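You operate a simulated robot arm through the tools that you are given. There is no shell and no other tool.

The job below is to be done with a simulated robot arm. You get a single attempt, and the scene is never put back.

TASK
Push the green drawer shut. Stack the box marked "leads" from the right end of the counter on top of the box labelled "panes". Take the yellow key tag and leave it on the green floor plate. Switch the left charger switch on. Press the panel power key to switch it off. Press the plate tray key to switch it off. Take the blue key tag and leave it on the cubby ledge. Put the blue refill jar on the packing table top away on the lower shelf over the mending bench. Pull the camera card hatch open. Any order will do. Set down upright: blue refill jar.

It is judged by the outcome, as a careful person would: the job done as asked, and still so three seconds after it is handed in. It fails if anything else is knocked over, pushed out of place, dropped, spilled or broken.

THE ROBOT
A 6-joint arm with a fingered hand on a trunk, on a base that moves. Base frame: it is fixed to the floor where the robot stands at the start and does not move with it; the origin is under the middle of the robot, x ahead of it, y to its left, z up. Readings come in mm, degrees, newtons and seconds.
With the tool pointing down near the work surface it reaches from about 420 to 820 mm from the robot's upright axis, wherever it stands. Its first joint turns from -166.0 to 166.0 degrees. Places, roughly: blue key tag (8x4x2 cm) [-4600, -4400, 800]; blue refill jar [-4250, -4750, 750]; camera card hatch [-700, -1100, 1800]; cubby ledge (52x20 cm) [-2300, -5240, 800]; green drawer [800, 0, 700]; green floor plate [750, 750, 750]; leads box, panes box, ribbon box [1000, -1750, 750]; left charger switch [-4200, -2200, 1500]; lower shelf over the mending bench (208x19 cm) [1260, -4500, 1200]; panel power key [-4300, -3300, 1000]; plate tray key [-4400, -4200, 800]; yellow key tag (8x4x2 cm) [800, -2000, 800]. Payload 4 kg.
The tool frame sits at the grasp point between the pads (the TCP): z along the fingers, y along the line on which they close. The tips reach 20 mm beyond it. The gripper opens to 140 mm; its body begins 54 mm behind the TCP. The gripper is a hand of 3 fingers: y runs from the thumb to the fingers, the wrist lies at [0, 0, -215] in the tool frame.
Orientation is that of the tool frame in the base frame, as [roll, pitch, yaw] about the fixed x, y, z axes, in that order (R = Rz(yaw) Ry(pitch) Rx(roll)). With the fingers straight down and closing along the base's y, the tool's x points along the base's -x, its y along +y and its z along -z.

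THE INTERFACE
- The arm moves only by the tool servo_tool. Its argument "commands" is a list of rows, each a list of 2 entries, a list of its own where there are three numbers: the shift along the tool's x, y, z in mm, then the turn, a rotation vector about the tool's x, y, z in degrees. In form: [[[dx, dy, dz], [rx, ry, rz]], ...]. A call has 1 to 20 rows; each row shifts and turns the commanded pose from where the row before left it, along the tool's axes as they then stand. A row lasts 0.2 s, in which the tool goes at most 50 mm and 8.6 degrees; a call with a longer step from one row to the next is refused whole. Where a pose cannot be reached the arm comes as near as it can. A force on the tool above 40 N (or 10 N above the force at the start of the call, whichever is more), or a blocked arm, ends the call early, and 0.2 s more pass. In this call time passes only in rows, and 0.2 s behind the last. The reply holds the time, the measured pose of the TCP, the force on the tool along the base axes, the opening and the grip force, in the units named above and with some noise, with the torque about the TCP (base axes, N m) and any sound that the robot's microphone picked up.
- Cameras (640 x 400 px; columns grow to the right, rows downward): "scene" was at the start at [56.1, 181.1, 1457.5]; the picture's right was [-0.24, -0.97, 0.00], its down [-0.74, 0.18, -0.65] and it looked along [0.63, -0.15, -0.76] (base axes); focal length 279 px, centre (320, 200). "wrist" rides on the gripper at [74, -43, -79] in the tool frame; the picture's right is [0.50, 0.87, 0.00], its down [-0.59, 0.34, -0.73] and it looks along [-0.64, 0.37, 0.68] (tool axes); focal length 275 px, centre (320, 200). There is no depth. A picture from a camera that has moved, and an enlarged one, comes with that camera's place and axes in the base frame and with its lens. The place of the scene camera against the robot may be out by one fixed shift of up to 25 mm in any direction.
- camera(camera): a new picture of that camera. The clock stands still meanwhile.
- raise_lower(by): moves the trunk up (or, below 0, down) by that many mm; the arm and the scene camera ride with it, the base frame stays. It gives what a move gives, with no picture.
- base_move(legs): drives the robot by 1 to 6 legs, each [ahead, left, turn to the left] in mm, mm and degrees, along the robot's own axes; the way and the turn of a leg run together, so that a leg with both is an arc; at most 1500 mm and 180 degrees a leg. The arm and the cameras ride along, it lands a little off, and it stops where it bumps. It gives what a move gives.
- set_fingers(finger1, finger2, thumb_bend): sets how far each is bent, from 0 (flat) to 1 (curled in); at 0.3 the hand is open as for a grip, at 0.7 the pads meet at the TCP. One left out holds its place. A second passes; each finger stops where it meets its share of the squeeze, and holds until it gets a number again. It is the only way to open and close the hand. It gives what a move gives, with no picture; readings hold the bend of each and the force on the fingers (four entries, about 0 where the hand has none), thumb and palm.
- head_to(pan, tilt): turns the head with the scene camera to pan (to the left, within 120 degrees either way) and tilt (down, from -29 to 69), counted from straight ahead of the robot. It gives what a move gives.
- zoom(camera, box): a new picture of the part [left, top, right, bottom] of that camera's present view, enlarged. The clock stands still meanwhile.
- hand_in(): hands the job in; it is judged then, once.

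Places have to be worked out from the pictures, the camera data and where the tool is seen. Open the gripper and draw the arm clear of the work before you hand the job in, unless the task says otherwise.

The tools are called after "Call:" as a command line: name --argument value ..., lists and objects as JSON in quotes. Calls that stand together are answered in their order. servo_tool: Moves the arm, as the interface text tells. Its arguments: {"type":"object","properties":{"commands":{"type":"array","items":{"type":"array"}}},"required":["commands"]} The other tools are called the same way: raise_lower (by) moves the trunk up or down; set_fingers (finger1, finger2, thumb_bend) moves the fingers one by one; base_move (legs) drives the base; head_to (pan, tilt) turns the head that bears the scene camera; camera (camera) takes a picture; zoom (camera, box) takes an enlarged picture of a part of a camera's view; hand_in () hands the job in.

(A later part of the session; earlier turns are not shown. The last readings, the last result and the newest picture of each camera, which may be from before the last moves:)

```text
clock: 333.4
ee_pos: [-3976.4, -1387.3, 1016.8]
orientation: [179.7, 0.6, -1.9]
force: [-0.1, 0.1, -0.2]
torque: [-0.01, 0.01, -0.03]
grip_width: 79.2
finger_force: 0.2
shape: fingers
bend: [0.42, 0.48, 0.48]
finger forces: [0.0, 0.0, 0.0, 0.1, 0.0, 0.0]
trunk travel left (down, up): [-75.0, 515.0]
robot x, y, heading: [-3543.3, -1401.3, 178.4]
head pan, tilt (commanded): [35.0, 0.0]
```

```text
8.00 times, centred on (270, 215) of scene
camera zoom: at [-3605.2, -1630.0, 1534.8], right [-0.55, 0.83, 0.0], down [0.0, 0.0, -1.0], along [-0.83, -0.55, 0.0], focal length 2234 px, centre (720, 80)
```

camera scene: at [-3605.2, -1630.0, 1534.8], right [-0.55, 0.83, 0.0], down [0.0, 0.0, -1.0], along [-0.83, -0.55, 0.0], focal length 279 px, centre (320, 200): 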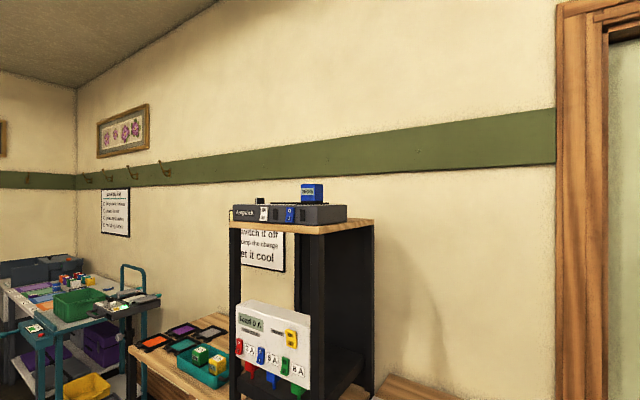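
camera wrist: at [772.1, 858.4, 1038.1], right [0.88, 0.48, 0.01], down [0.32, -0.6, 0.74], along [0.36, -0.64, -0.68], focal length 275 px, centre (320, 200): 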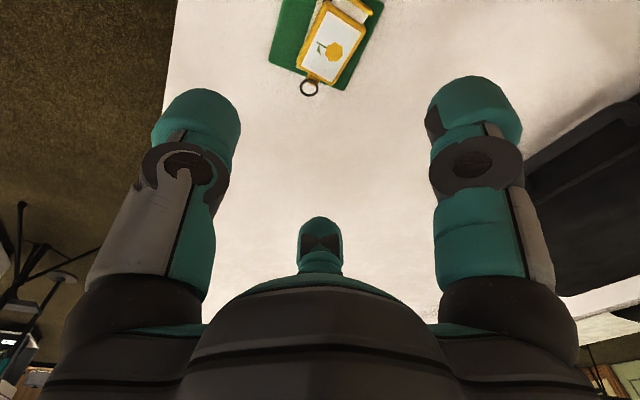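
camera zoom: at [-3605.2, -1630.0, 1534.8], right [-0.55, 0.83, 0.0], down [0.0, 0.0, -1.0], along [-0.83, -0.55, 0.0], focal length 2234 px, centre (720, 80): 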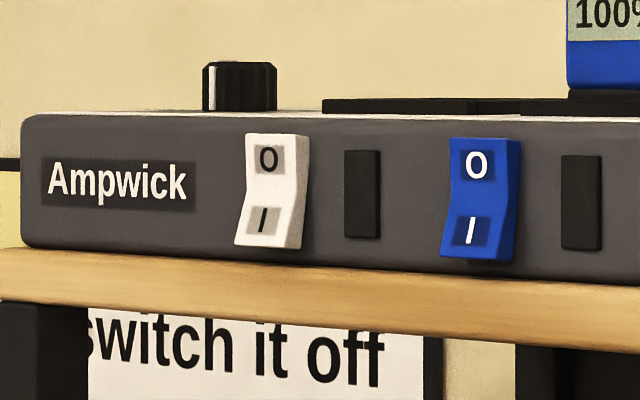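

The rockers show O on top, I below, with the lower (I) half sticking out (off). I'll press the I half with a single fingertip; test a pose with finger 1 extended and the others curled in.

Call:
set_fingers --finger1 0.6 --finger2 1.0 --thumb_bend 1.0

Call:
camera --camera "wrist"

Call:
head_to --pan -10 --tilt 40

Call:
camera --camera "scene"

```text
clock: 334.4
ee_pos: [-3975.1, -1387.5, 1017.9]
orientation: [179.8, 0.6, -1.9]
force: [0.1, 0.9, 0.2]
torque: [0.0, -0.02, 0.06]
grip_width: 26.5
finger_force: 0.1
shape: fingers
bend: [0.6, 0.94, 1.0]
finger forces: [0.0, 0.0, 0.0, 0.0, 0.0, 0.0]
trunk travel left (down, up): [-75.0, 515.0]
robot x, y, heading: [-3550.3, -1398.1, 178.6]
head pan, tilt (commanded): [35.0, 0.0]
```

```text
taken
camera wrist: at [-3900.1, -1346.7, 1094.4], right [0.47, -0.88, 0.0], down [-0.59, -0.32, 0.74], along [-0.65, -0.35, -0.67], focal length 275 px, centre (320, 200)
```

wrist: 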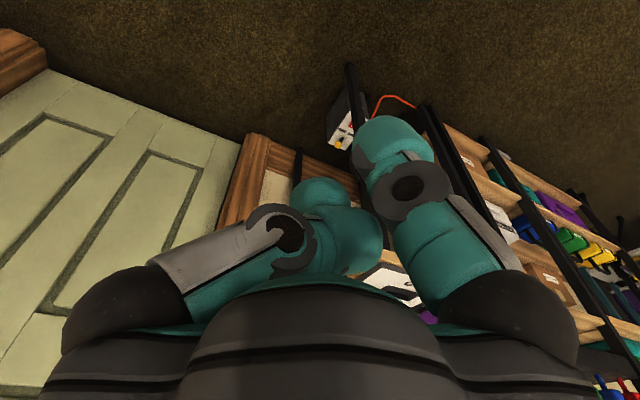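

```text
clock: 335.5
ee_pos: [-3974.6, -1387.5, 1017.8]
orientation: [179.8, 0.6, -1.8]
force: [0.1, 0.5, 0.6]
torque: [-0.01, 0.01, 0.0]
grip_width: 26.8
finger_force: 0.1
shape: fingers
bend: [0.6, 0.97, 1.0]
finger forces: [0.0, 0.0, 0.0, 0.0, 0.1, 0.0]
trunk travel left (down, up): [-75.0, 515.0]
robot x, y, heading: [-3545.1, -1399.4, 178.5]
head pan, tilt (commanded): [-10.0, 40.0]
```

```text
taken
camera scene: at [-3613.6, -1563.4, 1471.2], right [0.2, 0.98, 0.0], down [0.63, -0.13, -0.77], along [-0.75, 0.15, -0.64], focal length 279 px, centre (320, 200)
```

scene: 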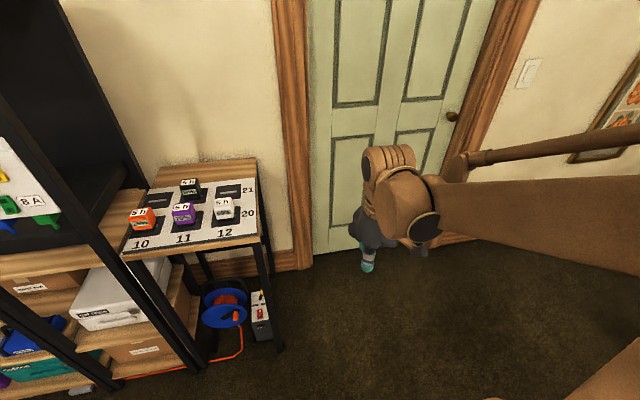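

The single-finger pose works. Finger 2 will end up on top with only a 30° twist, so I'll use it. Drive south to line up with the switch (y ≈ −2226).

Call:
base_move --legs '[[0, 415, 0], [0, 410, 1.5]]'

Call:
set_fingers --finger1 1.0 --finger2 0.6 --thumb_bend 1.0

Call:
raise_lower --by 200

```text
clock: 340.2
ee_pos: [-3988.9, -2221.2, 1015.7]
orientation: [179.7, 0.5, -0.2]
force: [0.0, 0.0, 0.3]
torque: [0.05, -0.02, 0.04]
grip_width: 26.7
finger_force: 0.0
shape: fingers
bend: [0.6, 0.97, 1.0]
finger forces: [0.1, 0.0, 0.1, 0.1, 0.1, 0.0]
trunk travel left (down, up): [-75.0, 515.0]
robot x, y, heading: [-3559.0, -2219.4, -180.0]
head pan, tilt (commanded): [-10.0, 40.0]
```

```text
clock: 341.2
ee_pos: [-3988.6, -2220.5, 1016.6]
orientation: [179.8, 0.6, -0.1]
force: [-0.2, 0.7, -0.9]
torque: [0.0, -0.01, 0.02]
grip_width: 10.9
finger_force: 0.1
shape: fingers
bend: [0.97, 0.6, 1.0]
finger forces: [0.1, 0.0, 0.1, 0.0, 0.0, 0.0]
trunk travel left (down, up): [-75.0, 515.0]
robot x, y, heading: [-3555.8, -2214.7, -179.6]
head pan, tilt (commanded): [-10.0, 40.0]
```

```text
clock: 343.4
ee_pos: [-3989.2, -2220.4, 1217.4]
orientation: [179.8, 0.6, -0.1]
force: [-0.3, 0.0, 0.7]
torque: [0.01, -0.02, 0.04]
grip_width: 11.0
finger_force: 0.0
shape: fingers
bend: [0.97, 0.6, 1.0]
finger forces: [0.0, 0.0, 0.0, 0.1, 0.1, 0.0]
trunk travel left (down, up): [-275.0, 315.0]
robot x, y, heading: [-3556.5, -2219.2, -179.6]
head pan, tilt (commanded): [-10.0, 40.0]
```

Raise the hand to z ≈ 1450 and tilt it to point west.

Call:
servo_tool --commands '[[[-12, 0, -46], [0, 0, 0]], [[-12, 0, -46], [0, 0, 0]], [[-12, 0, -46], [0, 0, 0]], [[-12, 0, -46], [0, 0, 0]], [[-12, 0, -46], [0, 0, 0]], [[0, 0, 0], [0, -8.2, 0]], [[0, 0, 0], [0, -8.2, 0]], [[0, 0, 0], [0, -8.2, 0]], [[0, 0, 0], [0, -8.2, 0]], [[0, 0, 0], [0, -8.2, 0]], [[0, 0, 0], [0, -8.2, 0]], [[0, 0, 0], [0, -8.2, 0]], [[0, 0, 0], [0, -8.2, 0]], [[0, 0, 0], [0, -8.2, 0]], [[0, 0, 0], [0, -8.2, 0]], [[0, 0, 0], [0, -8, 0]]]'

Call:
head_to --pan 15 --tilt 15

Call:
camera --camera "scene"

```text
clock: 346.8
ee_pos: [-4046.1, -2220.9, 1447.6]
orientation: [15.5, 89.3, -164.5]
force: [0.0, 0.6, 0.3]
torque: [-0.01, 0.04, -0.04]
grip_width: 11.0
finger_force: 0.1
shape: fingers
bend: [0.97, 0.6, 1.0]
finger forces: [0.0, 0.0, 0.0, 0.0, 0.0, 0.1]
trunk travel left (down, up): [-275.0, 315.0]
robot x, y, heading: [-3560.4, -2220.2, -179.8]
head pan, tilt (commanded): [-10.0, 40.0]
```

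```text
clock: 347.7
ee_pos: [-4045.7, -2219.0, 1446.9]
orientation: [19.5, 89.4, -160.6]
force: [-1.0, 0.5, 0.7]
torque: [0.04, 0.01, -0.04]
grip_width: 10.8
finger_force: 0.1
shape: fingers
bend: [0.97, 0.6, 1.0]
finger forces: [0.0, 0.0, 0.1, 0.1, 0.0, 0.1]
trunk travel left (down, up): [-275.0, 315.0]
robot x, y, heading: [-3554.2, -2221.5, -179.7]
head pan, tilt (commanded): [15.0, 15.0]
```

```text
taken
camera scene: at [-3627.1, -2424.9, 1710.6], right [-0.26, 0.96, 0.0], down [0.25, 0.07, -0.97], along [-0.93, -0.25, -0.26], focal length 279 px, centre (320, 200)
```

scene: 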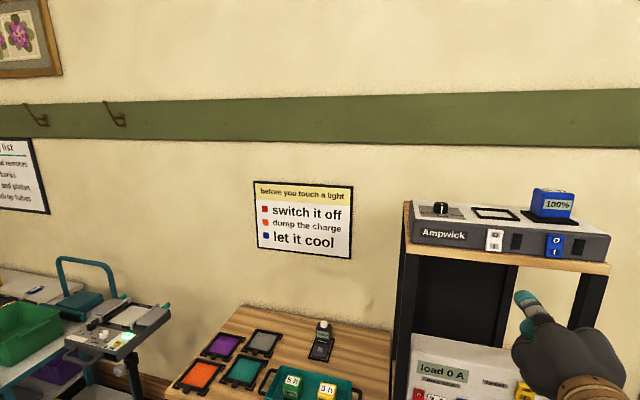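

Triangulating: rocker centre ≈ (−4207, −2230, 1492) before camera-shift correction. Check with the wrist camera for a precise fix.

Call:
camera --camera "wrist"

Call:
zoom --camera "scene" --box '[400, 190, 620, 327]'

```text
taken
camera wrist: at [-3967.8, -2176.8, 1371.8], right [-0.01, -0.87, -0.5], down [0.74, -0.34, 0.58], along [-0.67, -0.36, 0.64], focal length 275 px, centre (320, 200)
```

wrist: 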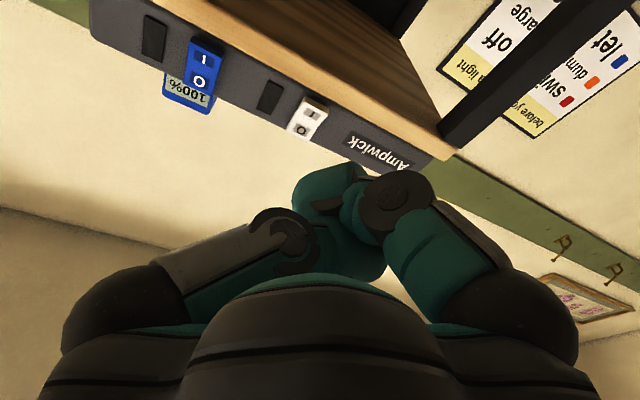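

```text
2.91 times, centred on (510, 258) of scene
camera zoom: at [-3627.1, -2424.9, 1710.6], right [-0.26, 0.96, 0.0], down [0.25, 0.07, -0.97], along [-0.93, -0.25, -0.26], focal length 812 px, centre (-233, 30)
```

zoom: 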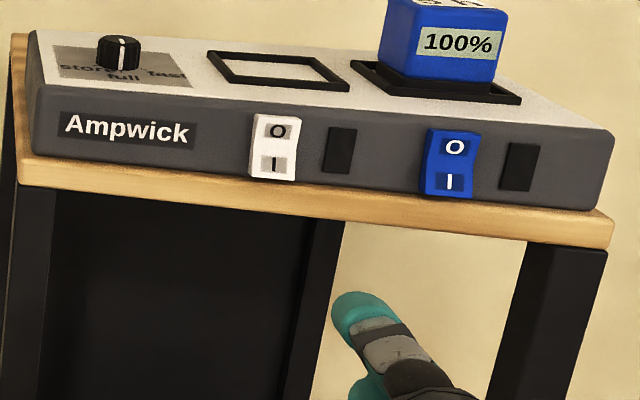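

The wrist camera sees the white rocker. Twist the hand +30° (finger 2 on top) and take a second wrist view for triangulation.

Call:
servo_tool --commands '[[[0, 0, 0], [0, 0, 7.5]], [[0, 0, 0], [0, 0, 7.5]], [[0, 0, 0], [0, 0, 7.5]], [[0, 0, 0], [0, 0, 7.5]]]'

Call:
camera --camera "wrist"

Call:
zoom --camera "wrist" --box '[230, 40, 390, 140]'

```text
clock: 348.7
ee_pos: [-4045.7, -2220.0, 1448.7]
orientation: [88.6, 59.7, -91.1]
force: [-1.0, 0.0, -0.3]
torque: [-0.02, 0.03, 0.01]
grip_width: 10.8
finger_force: 0.0
shape: fingers
bend: [0.97, 0.6, 1.0]
finger forces: [0.0, 0.0, 0.0, 0.0, 0.1, 0.0]
trunk travel left (down, up): [-275.0, 315.0]
robot x, y, heading: [-3557.9, -2220.4, -179.8]
head pan, tilt (commanded): [15.0, 15.0]
```

```text
taken
camera wrist: at [-3968.2, -2220.1, 1360.5], right [0.0, -1.0, 0.01], down [0.74, 0.0, 0.67], along [-0.67, 0.01, 0.74], focal length 275 px, centre (320, 200)
```

wrist: 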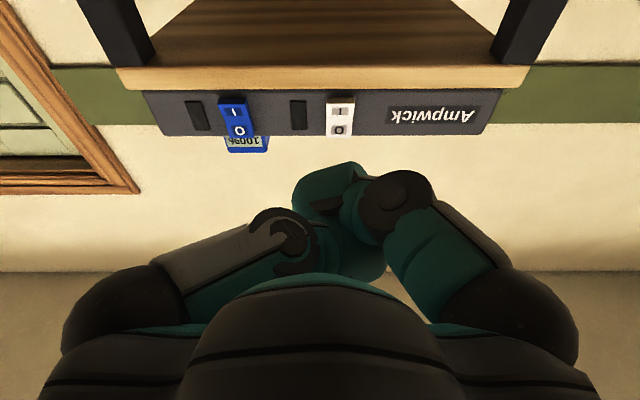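

```text
4.00 times, centred on (310, 90) of wrist
camera zoom: at [-3968.2, -2220.1, 1360.5], right [0.0, -1.0, 0.01], down [0.74, 0.0, 0.67], along [-0.67, 0.01, 0.74], focal length 1101 px, centre (360, 640)
```

zoom: 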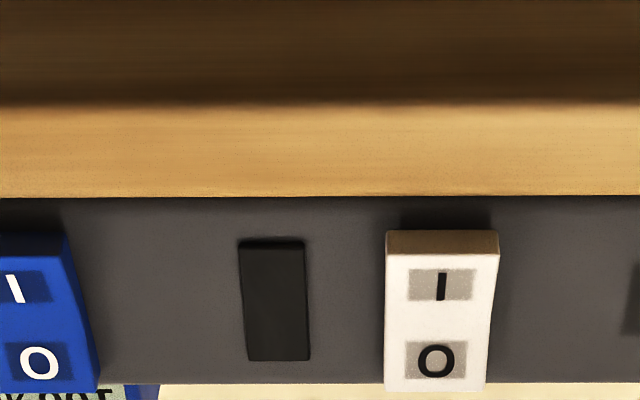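

Rocker centre ≈ (−4209, −2237, 1508) by wrist triangulation; refine with a view from 40 mm higher.

Call:
servo_tool --commands '[[[-34.6, 20, 0], [0, 0, 0]]]'

Call:
zoom --camera "wrist" --box '[230, 40, 390, 140]'

```text
clock: 349.1
ee_pos: [-4044.2, -2220.3, 1488.1]
orientation: [88.7, 59.8, -91.3]
force: [-0.3, -0.5, 0.4]
torque: [-0.06, -0.04, -0.01]
grip_width: 10.7
finger_force: 0.1
shape: fingers
bend: [0.97, 0.6, 1.0]
finger forces: [0.0, 0.0, 0.0, 0.1, 0.0, 0.1]
trunk travel left (down, up): [-275.0, 315.0]
robot x, y, heading: [-3556.8, -2221.4, -179.7]
head pan, tilt (commanded): [15.0, 15.0]
```

```text
4.00 times, centred on (310, 90) of wrist
camera zoom: at [-3967.0, -2220.2, 1400.6], right [0.0, -1.0, 0.0], down [0.74, 0.0, 0.67], along [-0.67, 0.0, 0.74], focal length 1101 px, centre (360, 640)
```

zoom: 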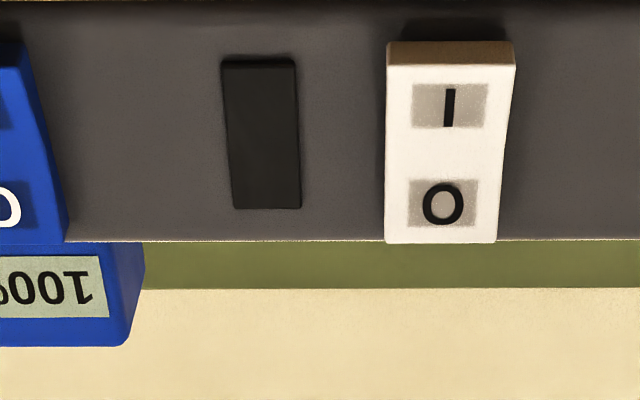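

The "I" half is centred at about (−4204, −2238, 1496). Move the fingertip to ~35 mm in front of it and check alignment.

Call:
servo_tool --commands '[[[9.9, 1.2, 32], [0, 0, 0]], [[9.9, 1.2, 32], [0, 0, 0]], [[9.9, 1.2, 32], [0, 0, 0]]]'

Call:
camera --camera "wrist"

Call:
zoom --camera "scene" --box '[400, 190, 620, 327]'

```text
clock: 349.9
ee_pos: [-4143.1, -2237.7, 1463.8]
orientation: [88.9, 59.8, -91.1]
force: [0.0, 0.7, -0.1]
torque: [0.03, 0.0, 0.01]
grip_width: 11.1
finger_force: 0.1
shape: fingers
bend: [0.97, 0.6, 1.0]
finger forces: [0.0, 0.0, 0.0, 0.0, 0.0, 0.0]
trunk travel left (down, up): [-275.0, 315.0]
robot x, y, heading: [-3558.4, -2220.2, -179.6]
head pan, tilt (commanded): [15.0, 15.0]
```

```text
taken
camera wrist: at [-4066.4, -2237.9, 1376.7], right [0.0, -1.0, 0.0], down [0.74, 0.0, 0.67], along [-0.67, 0.0, 0.74], focal length 275 px, centre (320, 200)
```

wrist: 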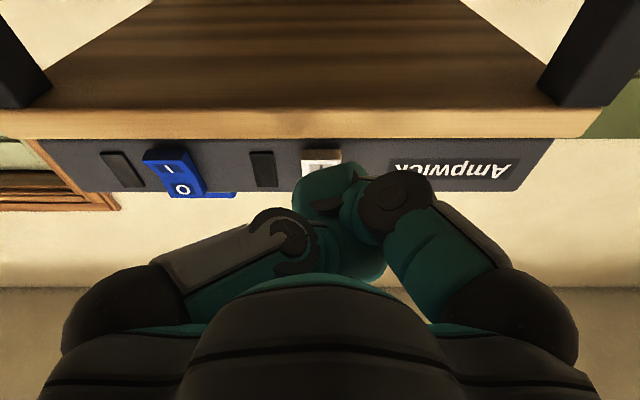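

```text
2.91 times, centred on (510, 258) of scene
camera zoom: at [-3629.6, -2425.1, 1710.6], right [-0.26, 0.96, 0.0], down [0.25, 0.07, -0.97], along [-0.93, -0.25, -0.26], focal length 812 px, centre (-233, 30)
```

zoom: 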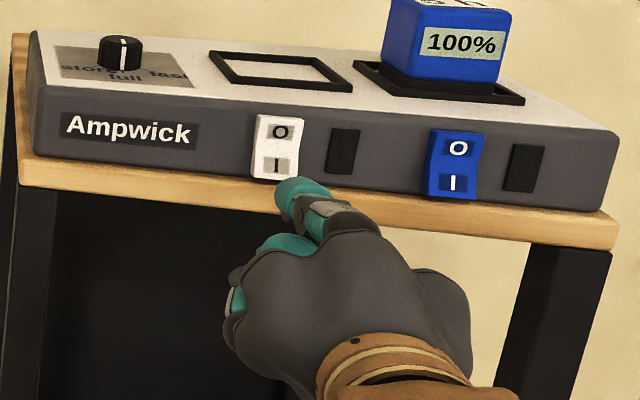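

Laterally aligned. Advance 25 mm and view again.

Call:
servo_tool --commands '[[[0, 0, 13], [0, 0, 0]], [[0, 0, 12], [0, 0, 0]]]'

Call:
zoom --camera "scene" --box '[460, 215, 540, 265]'

Call:
zoom --camera "wrist" --box '[260, 120, 388, 200]'

```text
clock: 350.5
ee_pos: [-4166.3, -2238.1, 1464.9]
orientation: [88.6, 59.9, -91.2]
force: [0.4, 0.6, -0.4]
torque: [0.01, -0.01, -0.01]
grip_width: 10.8
finger_force: 0.0
shape: fingers
bend: [0.97, 0.6, 1.0]
finger forces: [0.0, 0.0, 0.1, 0.0, 0.0, 0.1]
trunk travel left (down, up): [-275.0, 315.0]
robot x, y, heading: [-3558.8, -2221.5, -180.0]
head pan, tilt (commanded): [15.0, 15.0]
```

```text
8.00 times, centred on (500, 240) of scene
camera zoom: at [-3627.0, -2424.9, 1710.7], right [-0.26, 0.96, 0.0], down [0.25, 0.07, -0.97], along [-0.93, -0.25, -0.26], focal length 2234 px, centre (-1120, -120)
```

zoom: 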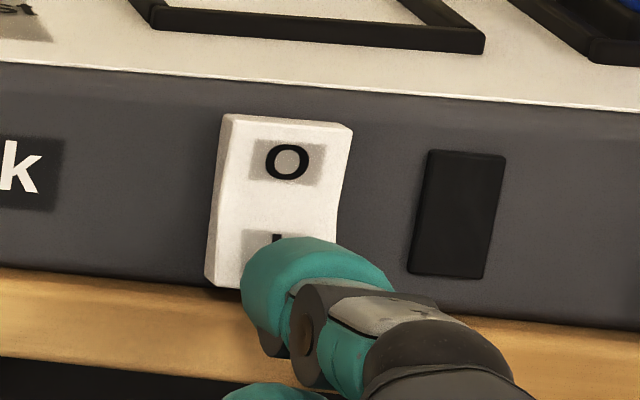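

```text
5.00 times, centred on (324, 160) of wrist
camera zoom: at [-4089.3, -2237.9, 1378.2], right [0.0, -1.0, 0.0], down [0.74, 0.0, 0.67], along [-0.67, 0.0, 0.74], focal length 1376 px, centre (300, 400)
```

zoom: 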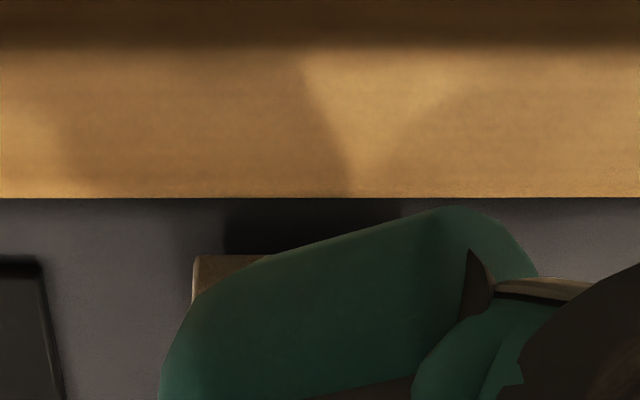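

The tip covers the I half. Press in with small steps.

Call:
servo_tool --commands '[[[0, 0, 3], [0, 0, 0]], [[0, 0, 3], [0, 0, 0]], [[0, 0, 3], [0, 0, 0]]]'

Call:
zoom --camera "scene" --box '[460, 215, 540, 265]'

```text
clock: 351.3
ee_pos: [-4174.6, -2237.1, 1465.9]
orientation: [88.7, 59.8, -91.2]
force: [0.7, -0.2, -0.3]
torque: [0.01, 0.01, 0.01]
grip_width: 11.0
finger_force: 0.1
shape: fingers
bend: [0.97, 0.6, 1.0]
finger forces: [0.0, 0.6, 0.0, 0.0, 0.0, 0.0]
trunk travel left (down, up): [-275.0, 315.0]
robot x, y, heading: [-3559.8, -2216.3, -179.8]
head pan, tilt (commanded): [15.0, 15.0]
```

```text
8.00 times, centred on (500, 240) of scene
camera zoom: at [-3627.0, -2425.0, 1710.7], right [-0.26, 0.96, 0.0], down [0.25, 0.07, -0.97], along [-0.93, -0.25, -0.26], focal length 2234 px, centre (-1120, -120)
```

zoom: 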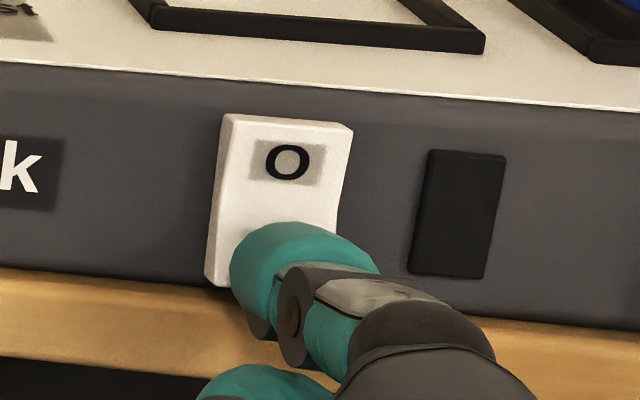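

Just touching now. Continue pressing.

Call:
servo_tool --commands '[[[0, 0, 2], [0, 0, 0]], [[0, 0, 2], [0, 0, 0]], [[0, 0, 2], [0, 0, 0]]]'

Call:
zoom --camera "scene" --box '[460, 215, 540, 265]'

```text
clock: 352.1
ee_pos: [-4179.0, -2238.6, 1466.6]
orientation: [88.6, 59.9, -91.4]
force: [8.5, -0.7, 0.2]
torque: [-0.01, 0.25, -0.01]
grip_width: 10.6
finger_force: 4.1
shape: fingers
bend: [0.97, 0.6, 1.0]
finger forces: [0.1, 7.6, 0.1, 0.0, 0.1, 0.1]
trunk travel left (down, up): [-275.0, 315.0]
robot x, y, heading: [-3556.4, -2220.6, -179.7]
head pan, tilt (commanded): [15.0, 15.0]
```

```text
8.00 times, centred on (500, 240) of scene
camera zoom: at [-3625.0, -2425.0, 1710.8], right [-0.26, 0.96, 0.0], down [0.25, 0.07, -0.97], along [-0.93, -0.25, -0.26], focal length 2234 px, centre (-1120, -120)
```

zoom: 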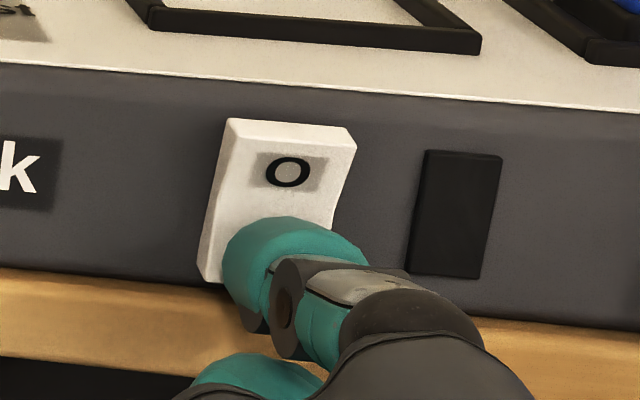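

The rocker is starting to tip. Press a bit further.

Call:
servo_tool --commands '[[[0, 0, 2], [0, 0, 0]], [[0, 0, 2], [0, 0, 0]]]'

Call:
zoom --camera "scene" --box '[460, 215, 540, 265]'

```text
clock: 352.7
ee_pos: [-4179.2, -2237.4, 1467.8]
orientation: [88.3, 59.8, -91.6]
force: [22.1, 0.2, 0.7]
torque: [-0.01, 0.66, 0.02]
grip_width: 10.9
finger_force: 10.8
shape: fingers
bend: [0.97, 0.61, 1.0]
finger forces: [0.0, 21.7, 0.0, 0.1, 0.1, 0.0]
trunk travel left (down, up): [-275.0, 315.0]
robot x, y, heading: [-3559.2, -2223.2, -179.6]
head pan, tilt (commanded): [15.0, 15.0]
```

```text
8.00 times, centred on (500, 240) of scene
camera zoom: at [-3621.1, -2425.0, 1711.0], right [-0.26, 0.96, 0.0], down [0.25, 0.07, -0.97], along [-0.93, -0.25, -0.26], focal length 2234 px, centre (-1120, -120)
```

zoom: 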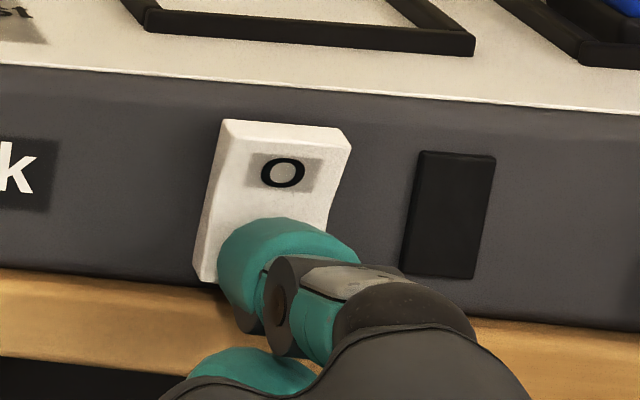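

Pressing too near the pivot (22 N, no flip). Back off, go ~7 mm lower, and press again.

Call:
servo_tool --commands '[[[0, 0, -6], [0, 0, 0]], [[0, 0, -6], [0, 0, 0]], [[7.8, -4.5, 0], [0, 0, 0]]]'

Call:
zoom --camera "scene" --box '[460, 215, 540, 265]'

Call:
zoom --camera "wrist" --box '[260, 120, 388, 200]'

```text
clock: 353.5
ee_pos: [-4174.7, -2237.2, 1456.3]
orientation: [88.8, 59.8, -91.1]
force: [0.3, 0.0, -0.3]
torque: [0.0, 0.0, 0.0]
grip_width: 11.0
finger_force: 0.0
shape: fingers
bend: [0.97, 0.6, 1.0]
finger forces: [0.0, 0.0, 0.0, 0.0, 0.0, 0.0]
trunk travel left (down, up): [-275.0, 315.0]
robot x, y, heading: [-3556.7, -2224.4, -179.7]
head pan, tilt (commanded): [15.0, 15.0]
```

```text
8.00 times, centred on (500, 240) of scene
camera zoom: at [-3628.3, -2425.0, 1710.6], right [-0.26, 0.96, 0.0], down [0.25, 0.07, -0.97], along [-0.93, -0.25, -0.26], focal length 2234 px, centre (-1120, -120)
```

zoom: 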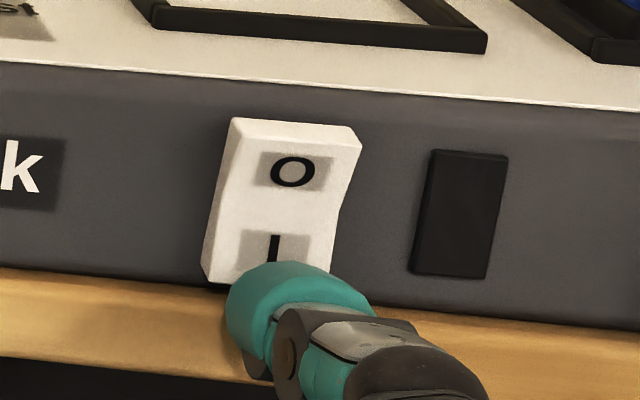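

```text
5.00 times, centred on (324, 160) of wrist
camera zoom: at [-4097.2, -2238.1, 1368.7], right [0.0, -1.0, 0.0], down [0.74, 0.0, 0.67], along [-0.67, 0.0, 0.74], focal length 1376 px, centre (300, 400)
```

zoom: 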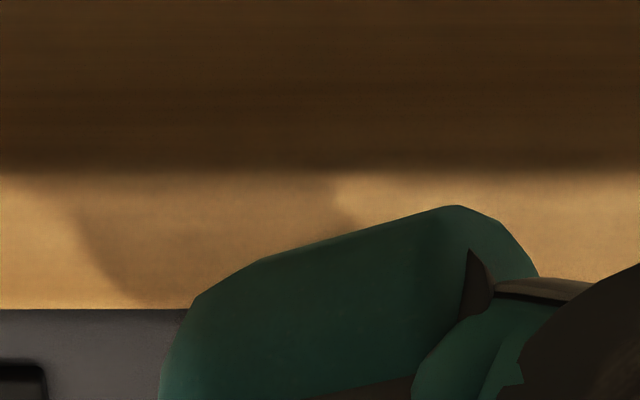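

The rocker seems to have changed shape. Retract and inspect its state.

Call:
servo_tool --commands '[[[0, 0, -30], [0, 0, 0]], [[0, 0, -30], [0, 0, 0]], [[-20, 11.5, -10], [0, 0, 0]]]'

Call:
zoom --camera "scene" --box '[460, 205, 588, 285]'

Call:
zoom --camera "wrist" --box '[200, 60, 440, 210]'

```text
clock: 354.3
ee_pos: [-4102.3, -2237.9, 1479.2]
orientation: [88.7, 59.7, -91.3]
force: [0.5, 0.7, -0.1]
torque: [0.02, 0.03, 0.01]
grip_width: 10.9
finger_force: 0.2
shape: fingers
bend: [0.97, 0.6, 1.0]
finger forces: [0.0, 0.1, 0.0, 0.0, 0.0, 0.0]
trunk travel left (down, up): [-275.0, 315.0]
robot x, y, heading: [-3556.9, -2220.1, -179.4]
head pan, tilt (commanded): [15.0, 15.0]
```

```text
5.00 times, centred on (524, 245) of scene
camera zoom: at [-3626.1, -2424.9, 1710.8], right [-0.26, 0.96, 0.0], down [0.25, 0.07, -0.97], along [-0.93, -0.25, -0.26], focal length 1396 px, centre (-700, -25)
```

zoom: 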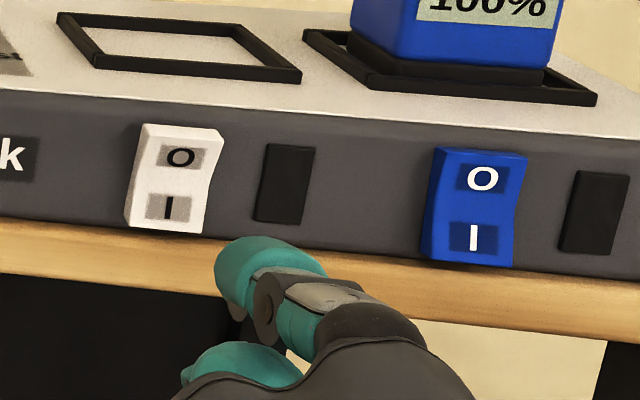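

```text
2.67 times, centred on (320, 135) of wrist
camera zoom: at [-4025.3, -2238.0, 1392.2], right [0.0, -1.0, 0.0], down [0.74, 0.0, 0.67], along [-0.67, 0.0, 0.74], focal length 734 px, centre (320, 373)
```

zoom: 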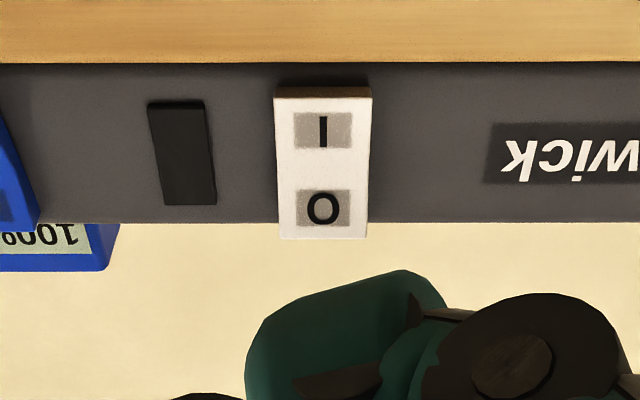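

The rocker has flipped: the I half is now recessed and O sticks out – the left charger switch is on. Next look toward the panel power key at (−4300, −3300, 1000).

Call:
servo_tool --commands '[[[0, 0, -40], [0, 0, 0]], [[0, 0, -40], [0, 0, 0]]]'

Call:
head_to --pan 55 --tilt 25

Call:
camera --camera "scene"

```text
clock: 354.9
ee_pos: [-4023.7, -2236.9, 1477.5]
orientation: [88.8, 59.8, -91.3]
force: [1.0, -0.7, 0.1]
torque: [0.02, -0.01, 0.02]
grip_width: 11.0
finger_force: 0.1
shape: fingers
bend: [0.97, 0.6, 1.0]
finger forces: [0.0, 0.1, 0.0, 0.0, 0.1, 0.1]
trunk travel left (down, up): [-275.0, 315.0]
robot x, y, heading: [-3557.4, -2216.6, -179.8]
head pan, tilt (commanded): [15.0, 15.0]
```

```text
clock: 355.9
ee_pos: [-4023.1, -2236.3, 1477.4]
orientation: [88.6, 59.8, -91.2]
force: [-0.1, -0.5, 0.3]
torque: [0.0, -0.01, 0.01]
grip_width: 11.1
finger_force: 0.0
shape: fingers
bend: [0.97, 0.6, 1.0]
finger forces: [0.1, 0.1, 0.0, 0.0, 0.0, 0.0]
trunk travel left (down, up): [-275.0, 315.0]
robot x, y, heading: [-3559.3, -2219.6, -180.0]
head pan, tilt (commanded): [55.0, 25.0]
```

```text
taken
camera scene: at [-3589.5, -2476.0, 1694.5], right [-0.82, 0.57, 0.0], down [0.24, 0.35, -0.91], along [-0.52, -0.74, -0.42], focal length 279 px, centre (320, 200)
```

scene: 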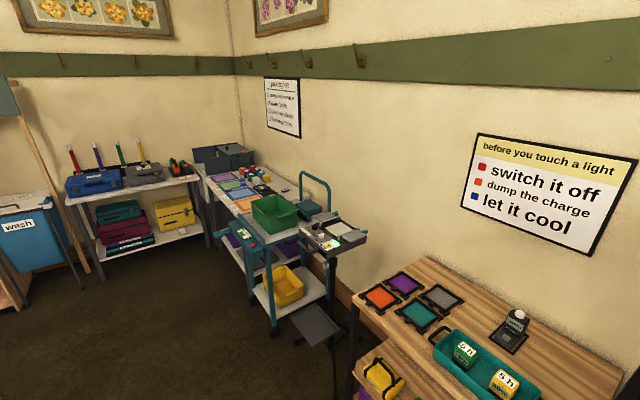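

Zoom onto the stand-mounted panel at (335, 235).

Call:
zoom --camera "scene" --box '[285, 200, 381, 260]'

Call:
zoom --camera "scene" --box '[180, 140, 320, 250]'

```text
6.67 times, centred on (333, 230) of scene
camera zoom: at [-3589.5, -2476.0, 1694.5], right [-0.82, 0.57, 0.0], down [0.24, 0.35, -0.91], along [-0.52, -0.74, -0.42], focal length 1862 px, centre (233, 0)
```

zoom: 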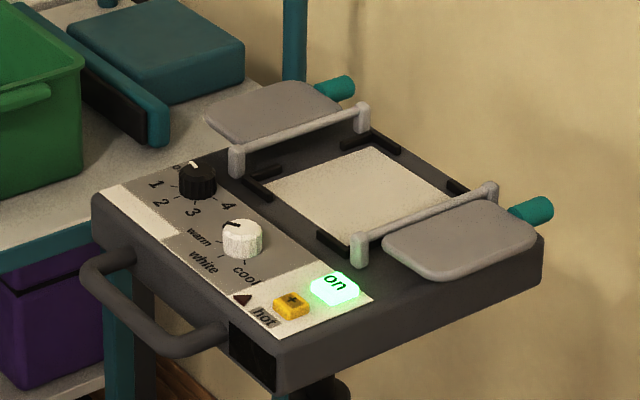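

```text
3.64 times, centred on (250, 195) of scene
camera zoom: at [-3589.5, -2476.0, 1694.5], right [-0.82, 0.57, 0.0], down [0.24, 0.35, -0.91], along [-0.52, -0.74, -0.42], focal length 1015 px, centre (574, 218)
```

zoom: 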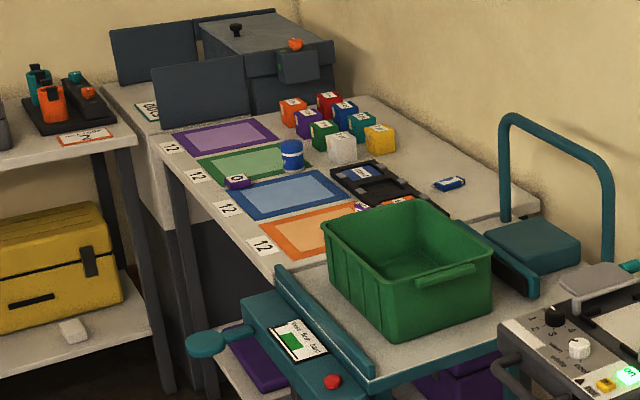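

The panel power key is the lit green "on" key at about (−4250, −3270, 1000). Drive south to face it.

Call:
base_move --legs '[[0, 500, 0], [0, 500, 0]]'

Call:
head_to --pan 10 --tilt 45

Call:
camera --camera "scene"

```text
clock: 361.4
ee_pos: [-4018.8, -3233.4, 1478.2]
orientation: [88.7, 59.8, -91.2]
force: [-0.4, 0.4, -0.2]
torque: [0.01, 0.01, 0.0]
grip_width: 11.0
finger_force: 0.1
shape: fingers
bend: [0.97, 0.6, 1.0]
finger forces: [0.1, 0.0, 0.0, 0.0, 0.1, 0.0]
trunk travel left (down, up): [-275.0, 315.0]
robot x, y, heading: [-3551.8, -3216.6, -180.0]
head pan, tilt (commanded): [55.0, 25.0]
```

```text
clock: 362.5
ee_pos: [-4017.7, -3232.6, 1477.1]
orientation: [88.7, 59.8, -91.3]
force: [0.1, -0.3, 0.3]
torque: [0.0, 0.01, 0.0]
grip_width: 11.0
finger_force: 0.0
shape: fingers
bend: [0.97, 0.6, 1.0]
finger forces: [0.0, 0.0, 0.0, 0.0, 0.0, 0.1]
trunk travel left (down, up): [-275.0, 315.0]
robot x, y, heading: [-3549.6, -3216.3, -179.8]
head pan, tilt (commanded): [10.0, 45.0]
```

```text
taken
camera scene: at [-3612.2, -3410.5, 1663.9], right [-0.18, 0.98, 0.0], down [0.7, 0.13, -0.71], along [-0.7, -0.13, -0.71], focal length 279 px, centre (320, 200)
```

scene: 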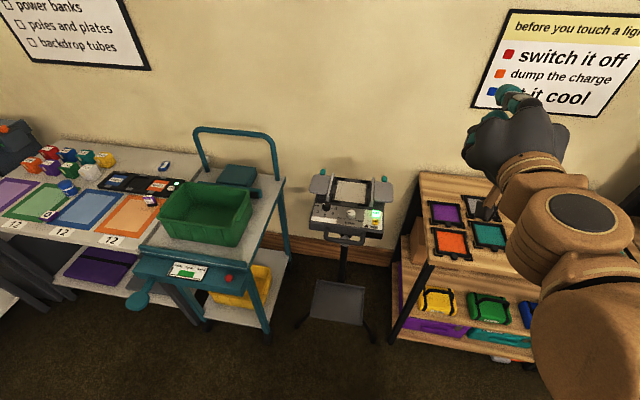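

Zoom on the panel for key layout.

Call:
zoom --camera "scene" --box '[300, 170, 396, 250]'

Call:
zoom --camera "scene" --box '[340, 195, 404, 235]'

```text
5.00 times, centred on (348, 210) of scene
camera zoom: at [-3612.2, -3410.5, 1663.9], right [-0.18, 0.98, 0.0], down [0.7, 0.13, -0.71], along [-0.7, -0.13, -0.71], focal length 1396 px, centre (180, 150)
```

zoom: 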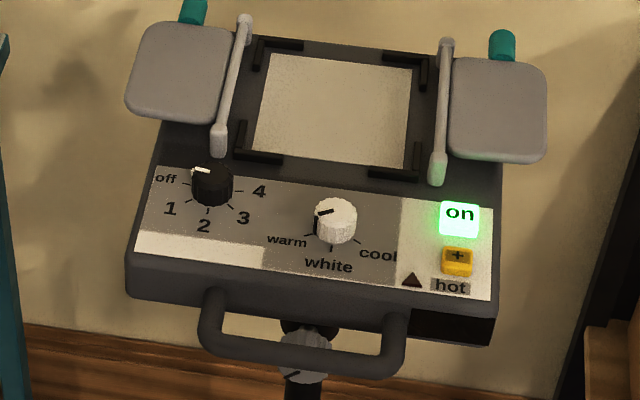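

```text
10.00 times, centred on (372, 215) of scene
camera zoom: at [-3612.2, -3410.5, 1663.9], right [-0.18, 0.98, 0.0], down [0.7, 0.13, -0.71], along [-0.7, -0.13, -0.71], focal length 2792 px, centre (-200, 50)
```

zoom: 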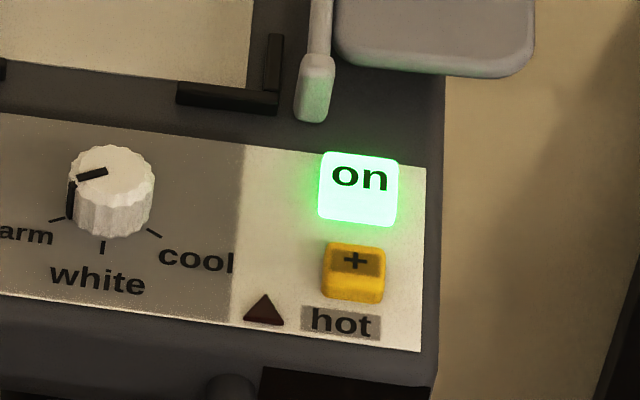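

The "on" key (27 mm) has the yellow "hot" key 43 mm toward me and a clamp bracket behind it. I'll bring the hand back to pointing down (single finger 2 extended).

Call:
servo_tool --commands '[[[0, 0, 0], [0, 0, -7.5]], [[0, 0, 0], [0, 0, -7.5]], [[0, 0, 0], [0, 0, -7.5]], [[0, 0, 0], [0, 0, -7.5]], [[0, 0, 0], [0, 8.2, 0]], [[0, 0, 0], [0, 8.2, 0]], [[0, 0, 0], [0, 8.2, 0]], [[0, 0, 0], [0, 8.2, 0]], [[0, 0, 0], [0, 8.2, 0]], [[0, 0, 0], [0, 8.2, 0]], [[0, 0, 0], [0, 8.2, 0]], [[0, 0, 0], [0, 8.2, 0]], [[0, 0, 0], [0, 8.2, 0]], [[0, 0, 0], [0, 8.2, 0]], [[0, 0, 0], [0, 8, 0]]]'

Call:
raise_lower --by -200

Call:
camera --camera "wrist"

```text
clock: 365.7
ee_pos: [-4021.4, -3246.4, 1477.7]
orientation: [179.4, 4.4, 3.5]
force: [-0.8, 0.1, -0.5]
torque: [0.01, 0.0, 0.0]
grip_width: 11.4
finger_force: 0.2
shape: fingers
bend: [0.97, 0.6, 1.0]
finger forces: [0.0, 0.0, 0.0, 0.0, 0.0, 0.1]
out of reach, approached as far as the arm can: row 5, 6
trunk travel left (down, up): [-275.0, 315.0]
robot x, y, heading: [-3551.3, -3210.4, -180.0]
head pan, tilt (commanded): [10.0, 45.0]
```

```text
clock: 367.9
ee_pos: [-4019.9, -3246.4, 1278.2]
orientation: [179.4, 4.6, 3.5]
force: [0.4, 0.6, -0.2]
torque: [0.02, 0.0, 0.01]
grip_width: 11.1
finger_force: 0.1
shape: fingers
bend: [0.97, 0.6, 1.0]
finger forces: [0.0, 0.0, 0.0, 0.0, 0.1, 0.0]
trunk travel left (down, up): [-75.0, 515.0]
robot x, y, heading: [-3553.2, -3214.3, -179.8]
head pan, tilt (commanded): [10.0, 45.0]
```

```text
taken
camera wrist: at [-3943.6, -3197.9, 1349.1], right [0.55, -0.83, -0.03], down [-0.51, -0.36, 0.78], along [-0.66, -0.42, -0.62], focal length 275 px, centre (320, 200)
```

wrist: 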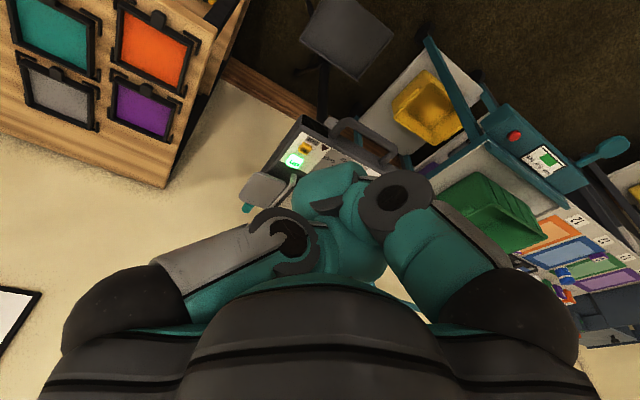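

Correct the small tilt/yaw residue and move nearer, above the panel.

Call:
servo_tool --commands '[[[0, 0, 0], [0, 4.5, 3.4]], [[-36, 10.8, 24], [0, 0, 0]], [[-36, 10.8, 24], [0, 0, 0]], [[-36, 10.8, 24], [0, 0, 0]], [[-36, 10.8, 24], [0, 0, 0]], [[-36, 10.8, 24], [0, 0, 0]]]'

Call:
camera --camera "wrist"

```text
clock: 369.3
ee_pos: [-4201.0, -3302.6, 1158.4]
orientation: [179.2, 0.0, 0.2]
force: [0.0, -0.6, 1.0]
torque: [-0.01, -0.01, 0.0]
grip_width: 11.2
finger_force: 0.1
shape: fingers
bend: [0.97, 0.6, 1.0]
finger forces: [0.1, 0.0, 0.0, 0.0, 0.1, 0.0]
trunk travel left (down, up): [-75.0, 515.0]
robot x, y, heading: [-3549.0, -3216.8, -179.8]
head pan, tilt (commanded): [10.0, 45.0]
```

```text
taken
camera wrist: at [-4127.8, -3259.0, 1235.2], right [0.5, -0.86, 0.01], down [-0.59, -0.33, 0.74], along [-0.64, -0.38, -0.67], focal length 275 px, centre (320, 200)
```

wrist: 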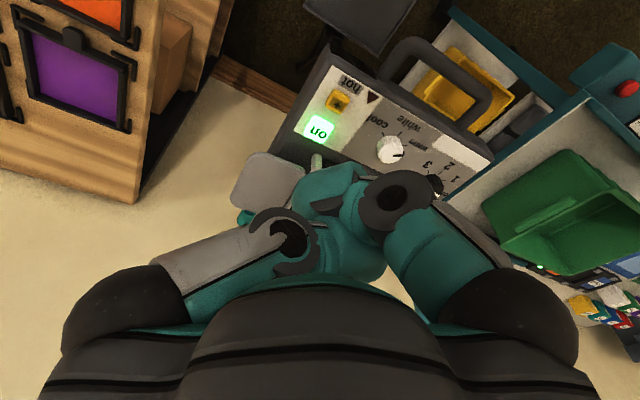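

The "on" key is at (−4287, −3357, 953). Move finger 2's tip to hover ~40 mm above it.

Call:
servo_tool --commands '[[[-14.5, 9.6, 34.5], [0, 0, 0]], [[-14.5, 9.6, 34.5], [0, 0, 0]], [[-14.5, 9.6, 34.5], [0, 0, 0]], [[-14.5, 9.6, 34.5], [0, 0, 0]]]'

Call:
zoom --camera "scene" --box '[300, 150, 428, 250]'

Call:
camera --camera "wrist"

```text
clock: 370.3
ee_pos: [-4259.2, -3343.1, 1021.1]
orientation: [179.3, -0.1, 0.2]
force: [-1.4, -0.4, -0.3]
torque: [0.04, 0.01, -0.01]
grip_width: 11.0
finger_force: 0.1
shape: fingers
bend: [0.97, 0.6, 1.0]
finger forces: [0.0, 0.0, 0.0, 0.1, 0.1, 0.0]
trunk travel left (down, up): [-75.0, 515.0]
robot x, y, heading: [-3555.6, -3215.0, -179.7]
head pan, tilt (commanded): [10.0, 45.0]
```

```text
4.00 times, centred on (364, 200) of scene
camera zoom: at [-3613.3, -3410.7, 1463.8], right [-0.18, 0.98, 0.0], down [0.7, 0.13, -0.71], along [-0.7, -0.13, -0.71], focal length 1117 px, centre (144, 200)
```

zoom: 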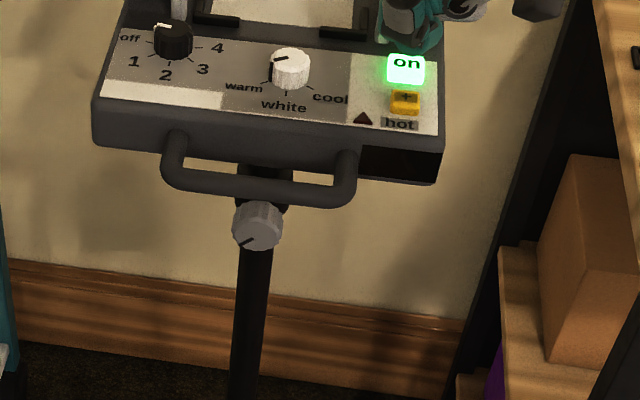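

```text
taken
camera wrist: at [-4185.2, -3298.7, 1098.0], right [0.5, -0.86, 0.01], down [-0.59, -0.33, 0.74], along [-0.64, -0.38, -0.67], focal length 275 px, centre (320, 200)
```

wrist: 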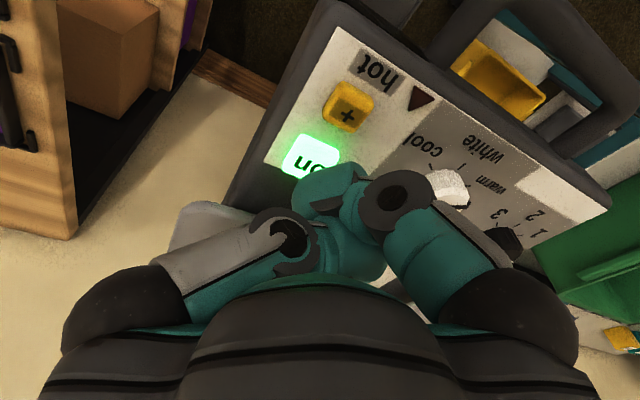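

Call:
zoom --camera "scene" --box '[340, 110, 440, 190]'

Call:
zoom --camera "wrist" --box '[250, 60, 410, 220]'

```text
5.00 times, centred on (390, 150) of scene
camera zoom: at [-3613.3, -3410.7, 1463.8], right [-0.18, 0.98, 0.0], down [0.7, 0.13, -0.71], along [-0.7, -0.13, -0.71], focal length 1396 px, centre (-30, 450)
```

zoom: 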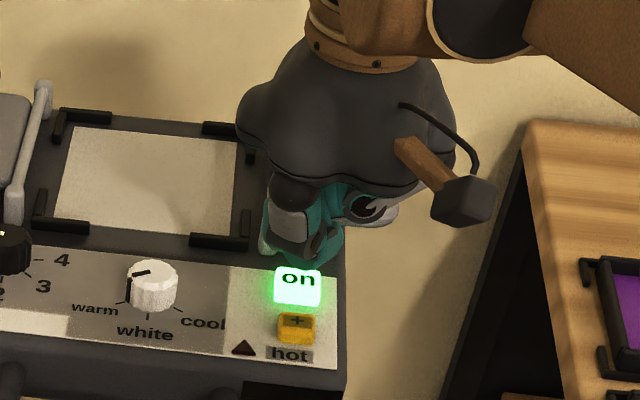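

```text
2.50 times, centred on (330, 140) of wrist
camera zoom: at [-4185.2, -3298.7, 1098.0], right [0.5, -0.86, 0.01], down [-0.59, -0.33, 0.74], along [-0.64, -0.38, -0.67], focal length 688 px, centre (295, 350)
```

zoom: 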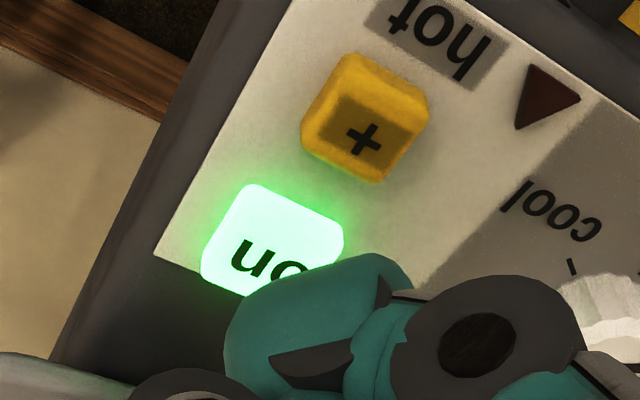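

I'm not sure how low the curled fingers hang. Raise the hand to camera height and look at it side-on before pressing.

Call:
servo_tool --commands '[[[0, 0, -48], [0, 0, 0]], [[0, 0, -48], [0, 0, 0]], [[0, 0, -48], [0, 0, 0]], [[0, 0, -48], [0, 0, 0]], [[0, 0, -48], [0, 0, 0]], [[0, 0, -48], [0, 0, 0]], [[0, 0, -48], [0, 0, 0]], [[0, 0, -48], [0, 0, 0]], [[0, 0, -40], [0, 0, 0]]]'

Call:
head_to --pan -5 --tilt 2

Call:
camera --camera "scene"

```text
clock: 372.3
ee_pos: [-4191.7, -3326.1, 1332.6]
orientation: [179.3, 0.0, 0.2]
force: [0.1, -1.4, 0.9]
torque: [-0.01, -0.01, 0.02]
grip_width: 11.3
finger_force: 0.1
shape: fingers
bend: [0.97, 0.6, 1.0]
finger forces: [0.0, 0.0, 0.1, 0.0, 0.0, 0.0]
out of reach, approached as far as the arm can: row 5, 6, 7, 8, 9
trunk travel left (down, up): [-75.0, 515.0]
robot x, y, heading: [-3556.7, -3212.4, -180.0]
head pan, tilt (commanded): [10.0, 45.0]
```

```text
clock: 373.4
ee_pos: [-4191.9, -3326.2, 1331.4]
orientation: [179.3, 0.2, 0.2]
force: [-0.4, 0.1, 0.2]
torque: [0.01, -0.01, 0.0]
grip_width: 11.0
finger_force: 0.1
shape: fingers
bend: [0.97, 0.6, 1.0]
finger forces: [0.0, 0.0, 0.0, 0.0, 0.0, 0.1]
trunk travel left (down, up): [-75.0, 515.0]
robot x, y, heading: [-3549.6, -3217.7, -179.7]
head pan, tilt (commanded): [-5.0, 2.0]
```

```text
taken
camera scene: at [-3623.1, -3388.6, 1531.6], right [0.08, 1.0, 0.0], down [0.04, 0.0, -1.0], along [-1.0, 0.08, -0.04], focal length 279 px, centre (320, 200)
```

scene: 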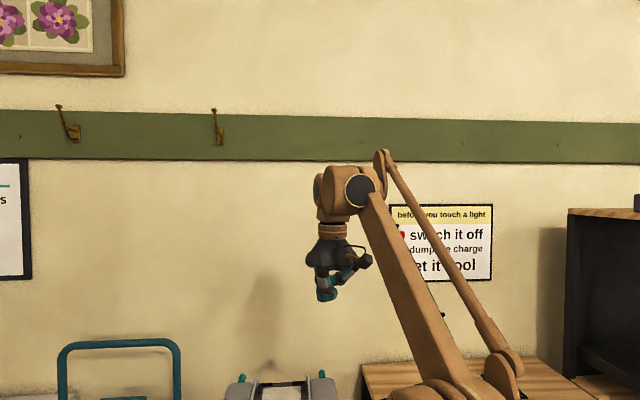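

Call:
zoom --camera "scene" --box '[280, 220, 400, 310]'

Call:
zoom --camera "scene" --box '[300, 255, 364, 310]'

```text
4.44 times, centred on (340, 265) of scene
camera zoom: at [-3623.1, -3388.6, 1531.6], right [0.08, 1.0, 0.0], down [0.04, 0.0, -1.0], along [-1.0, 0.08, -0.04], focal length 1241 px, centre (231, -89)
```

zoom: 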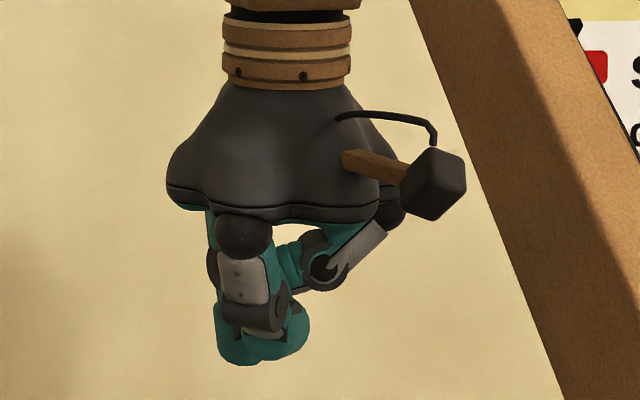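

```text
7.27 times, centred on (332, 282) of scene
camera zoom: at [-3623.1, -3388.6, 1531.6], right [0.08, 1.0, 0.0], down [0.04, 0.0, -1.0], along [-1.0, 0.08, -0.04], focal length 2031 px, centre (233, -400)
```

zoom: 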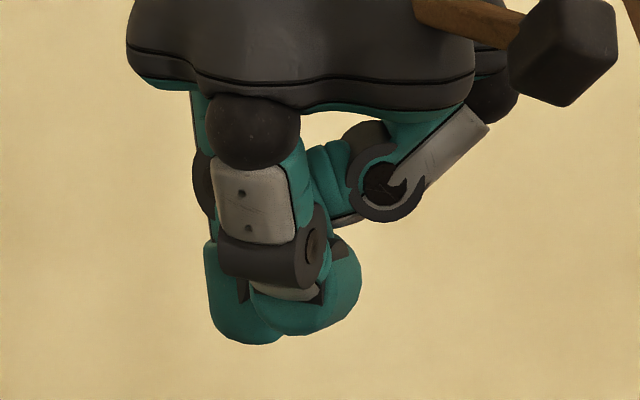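

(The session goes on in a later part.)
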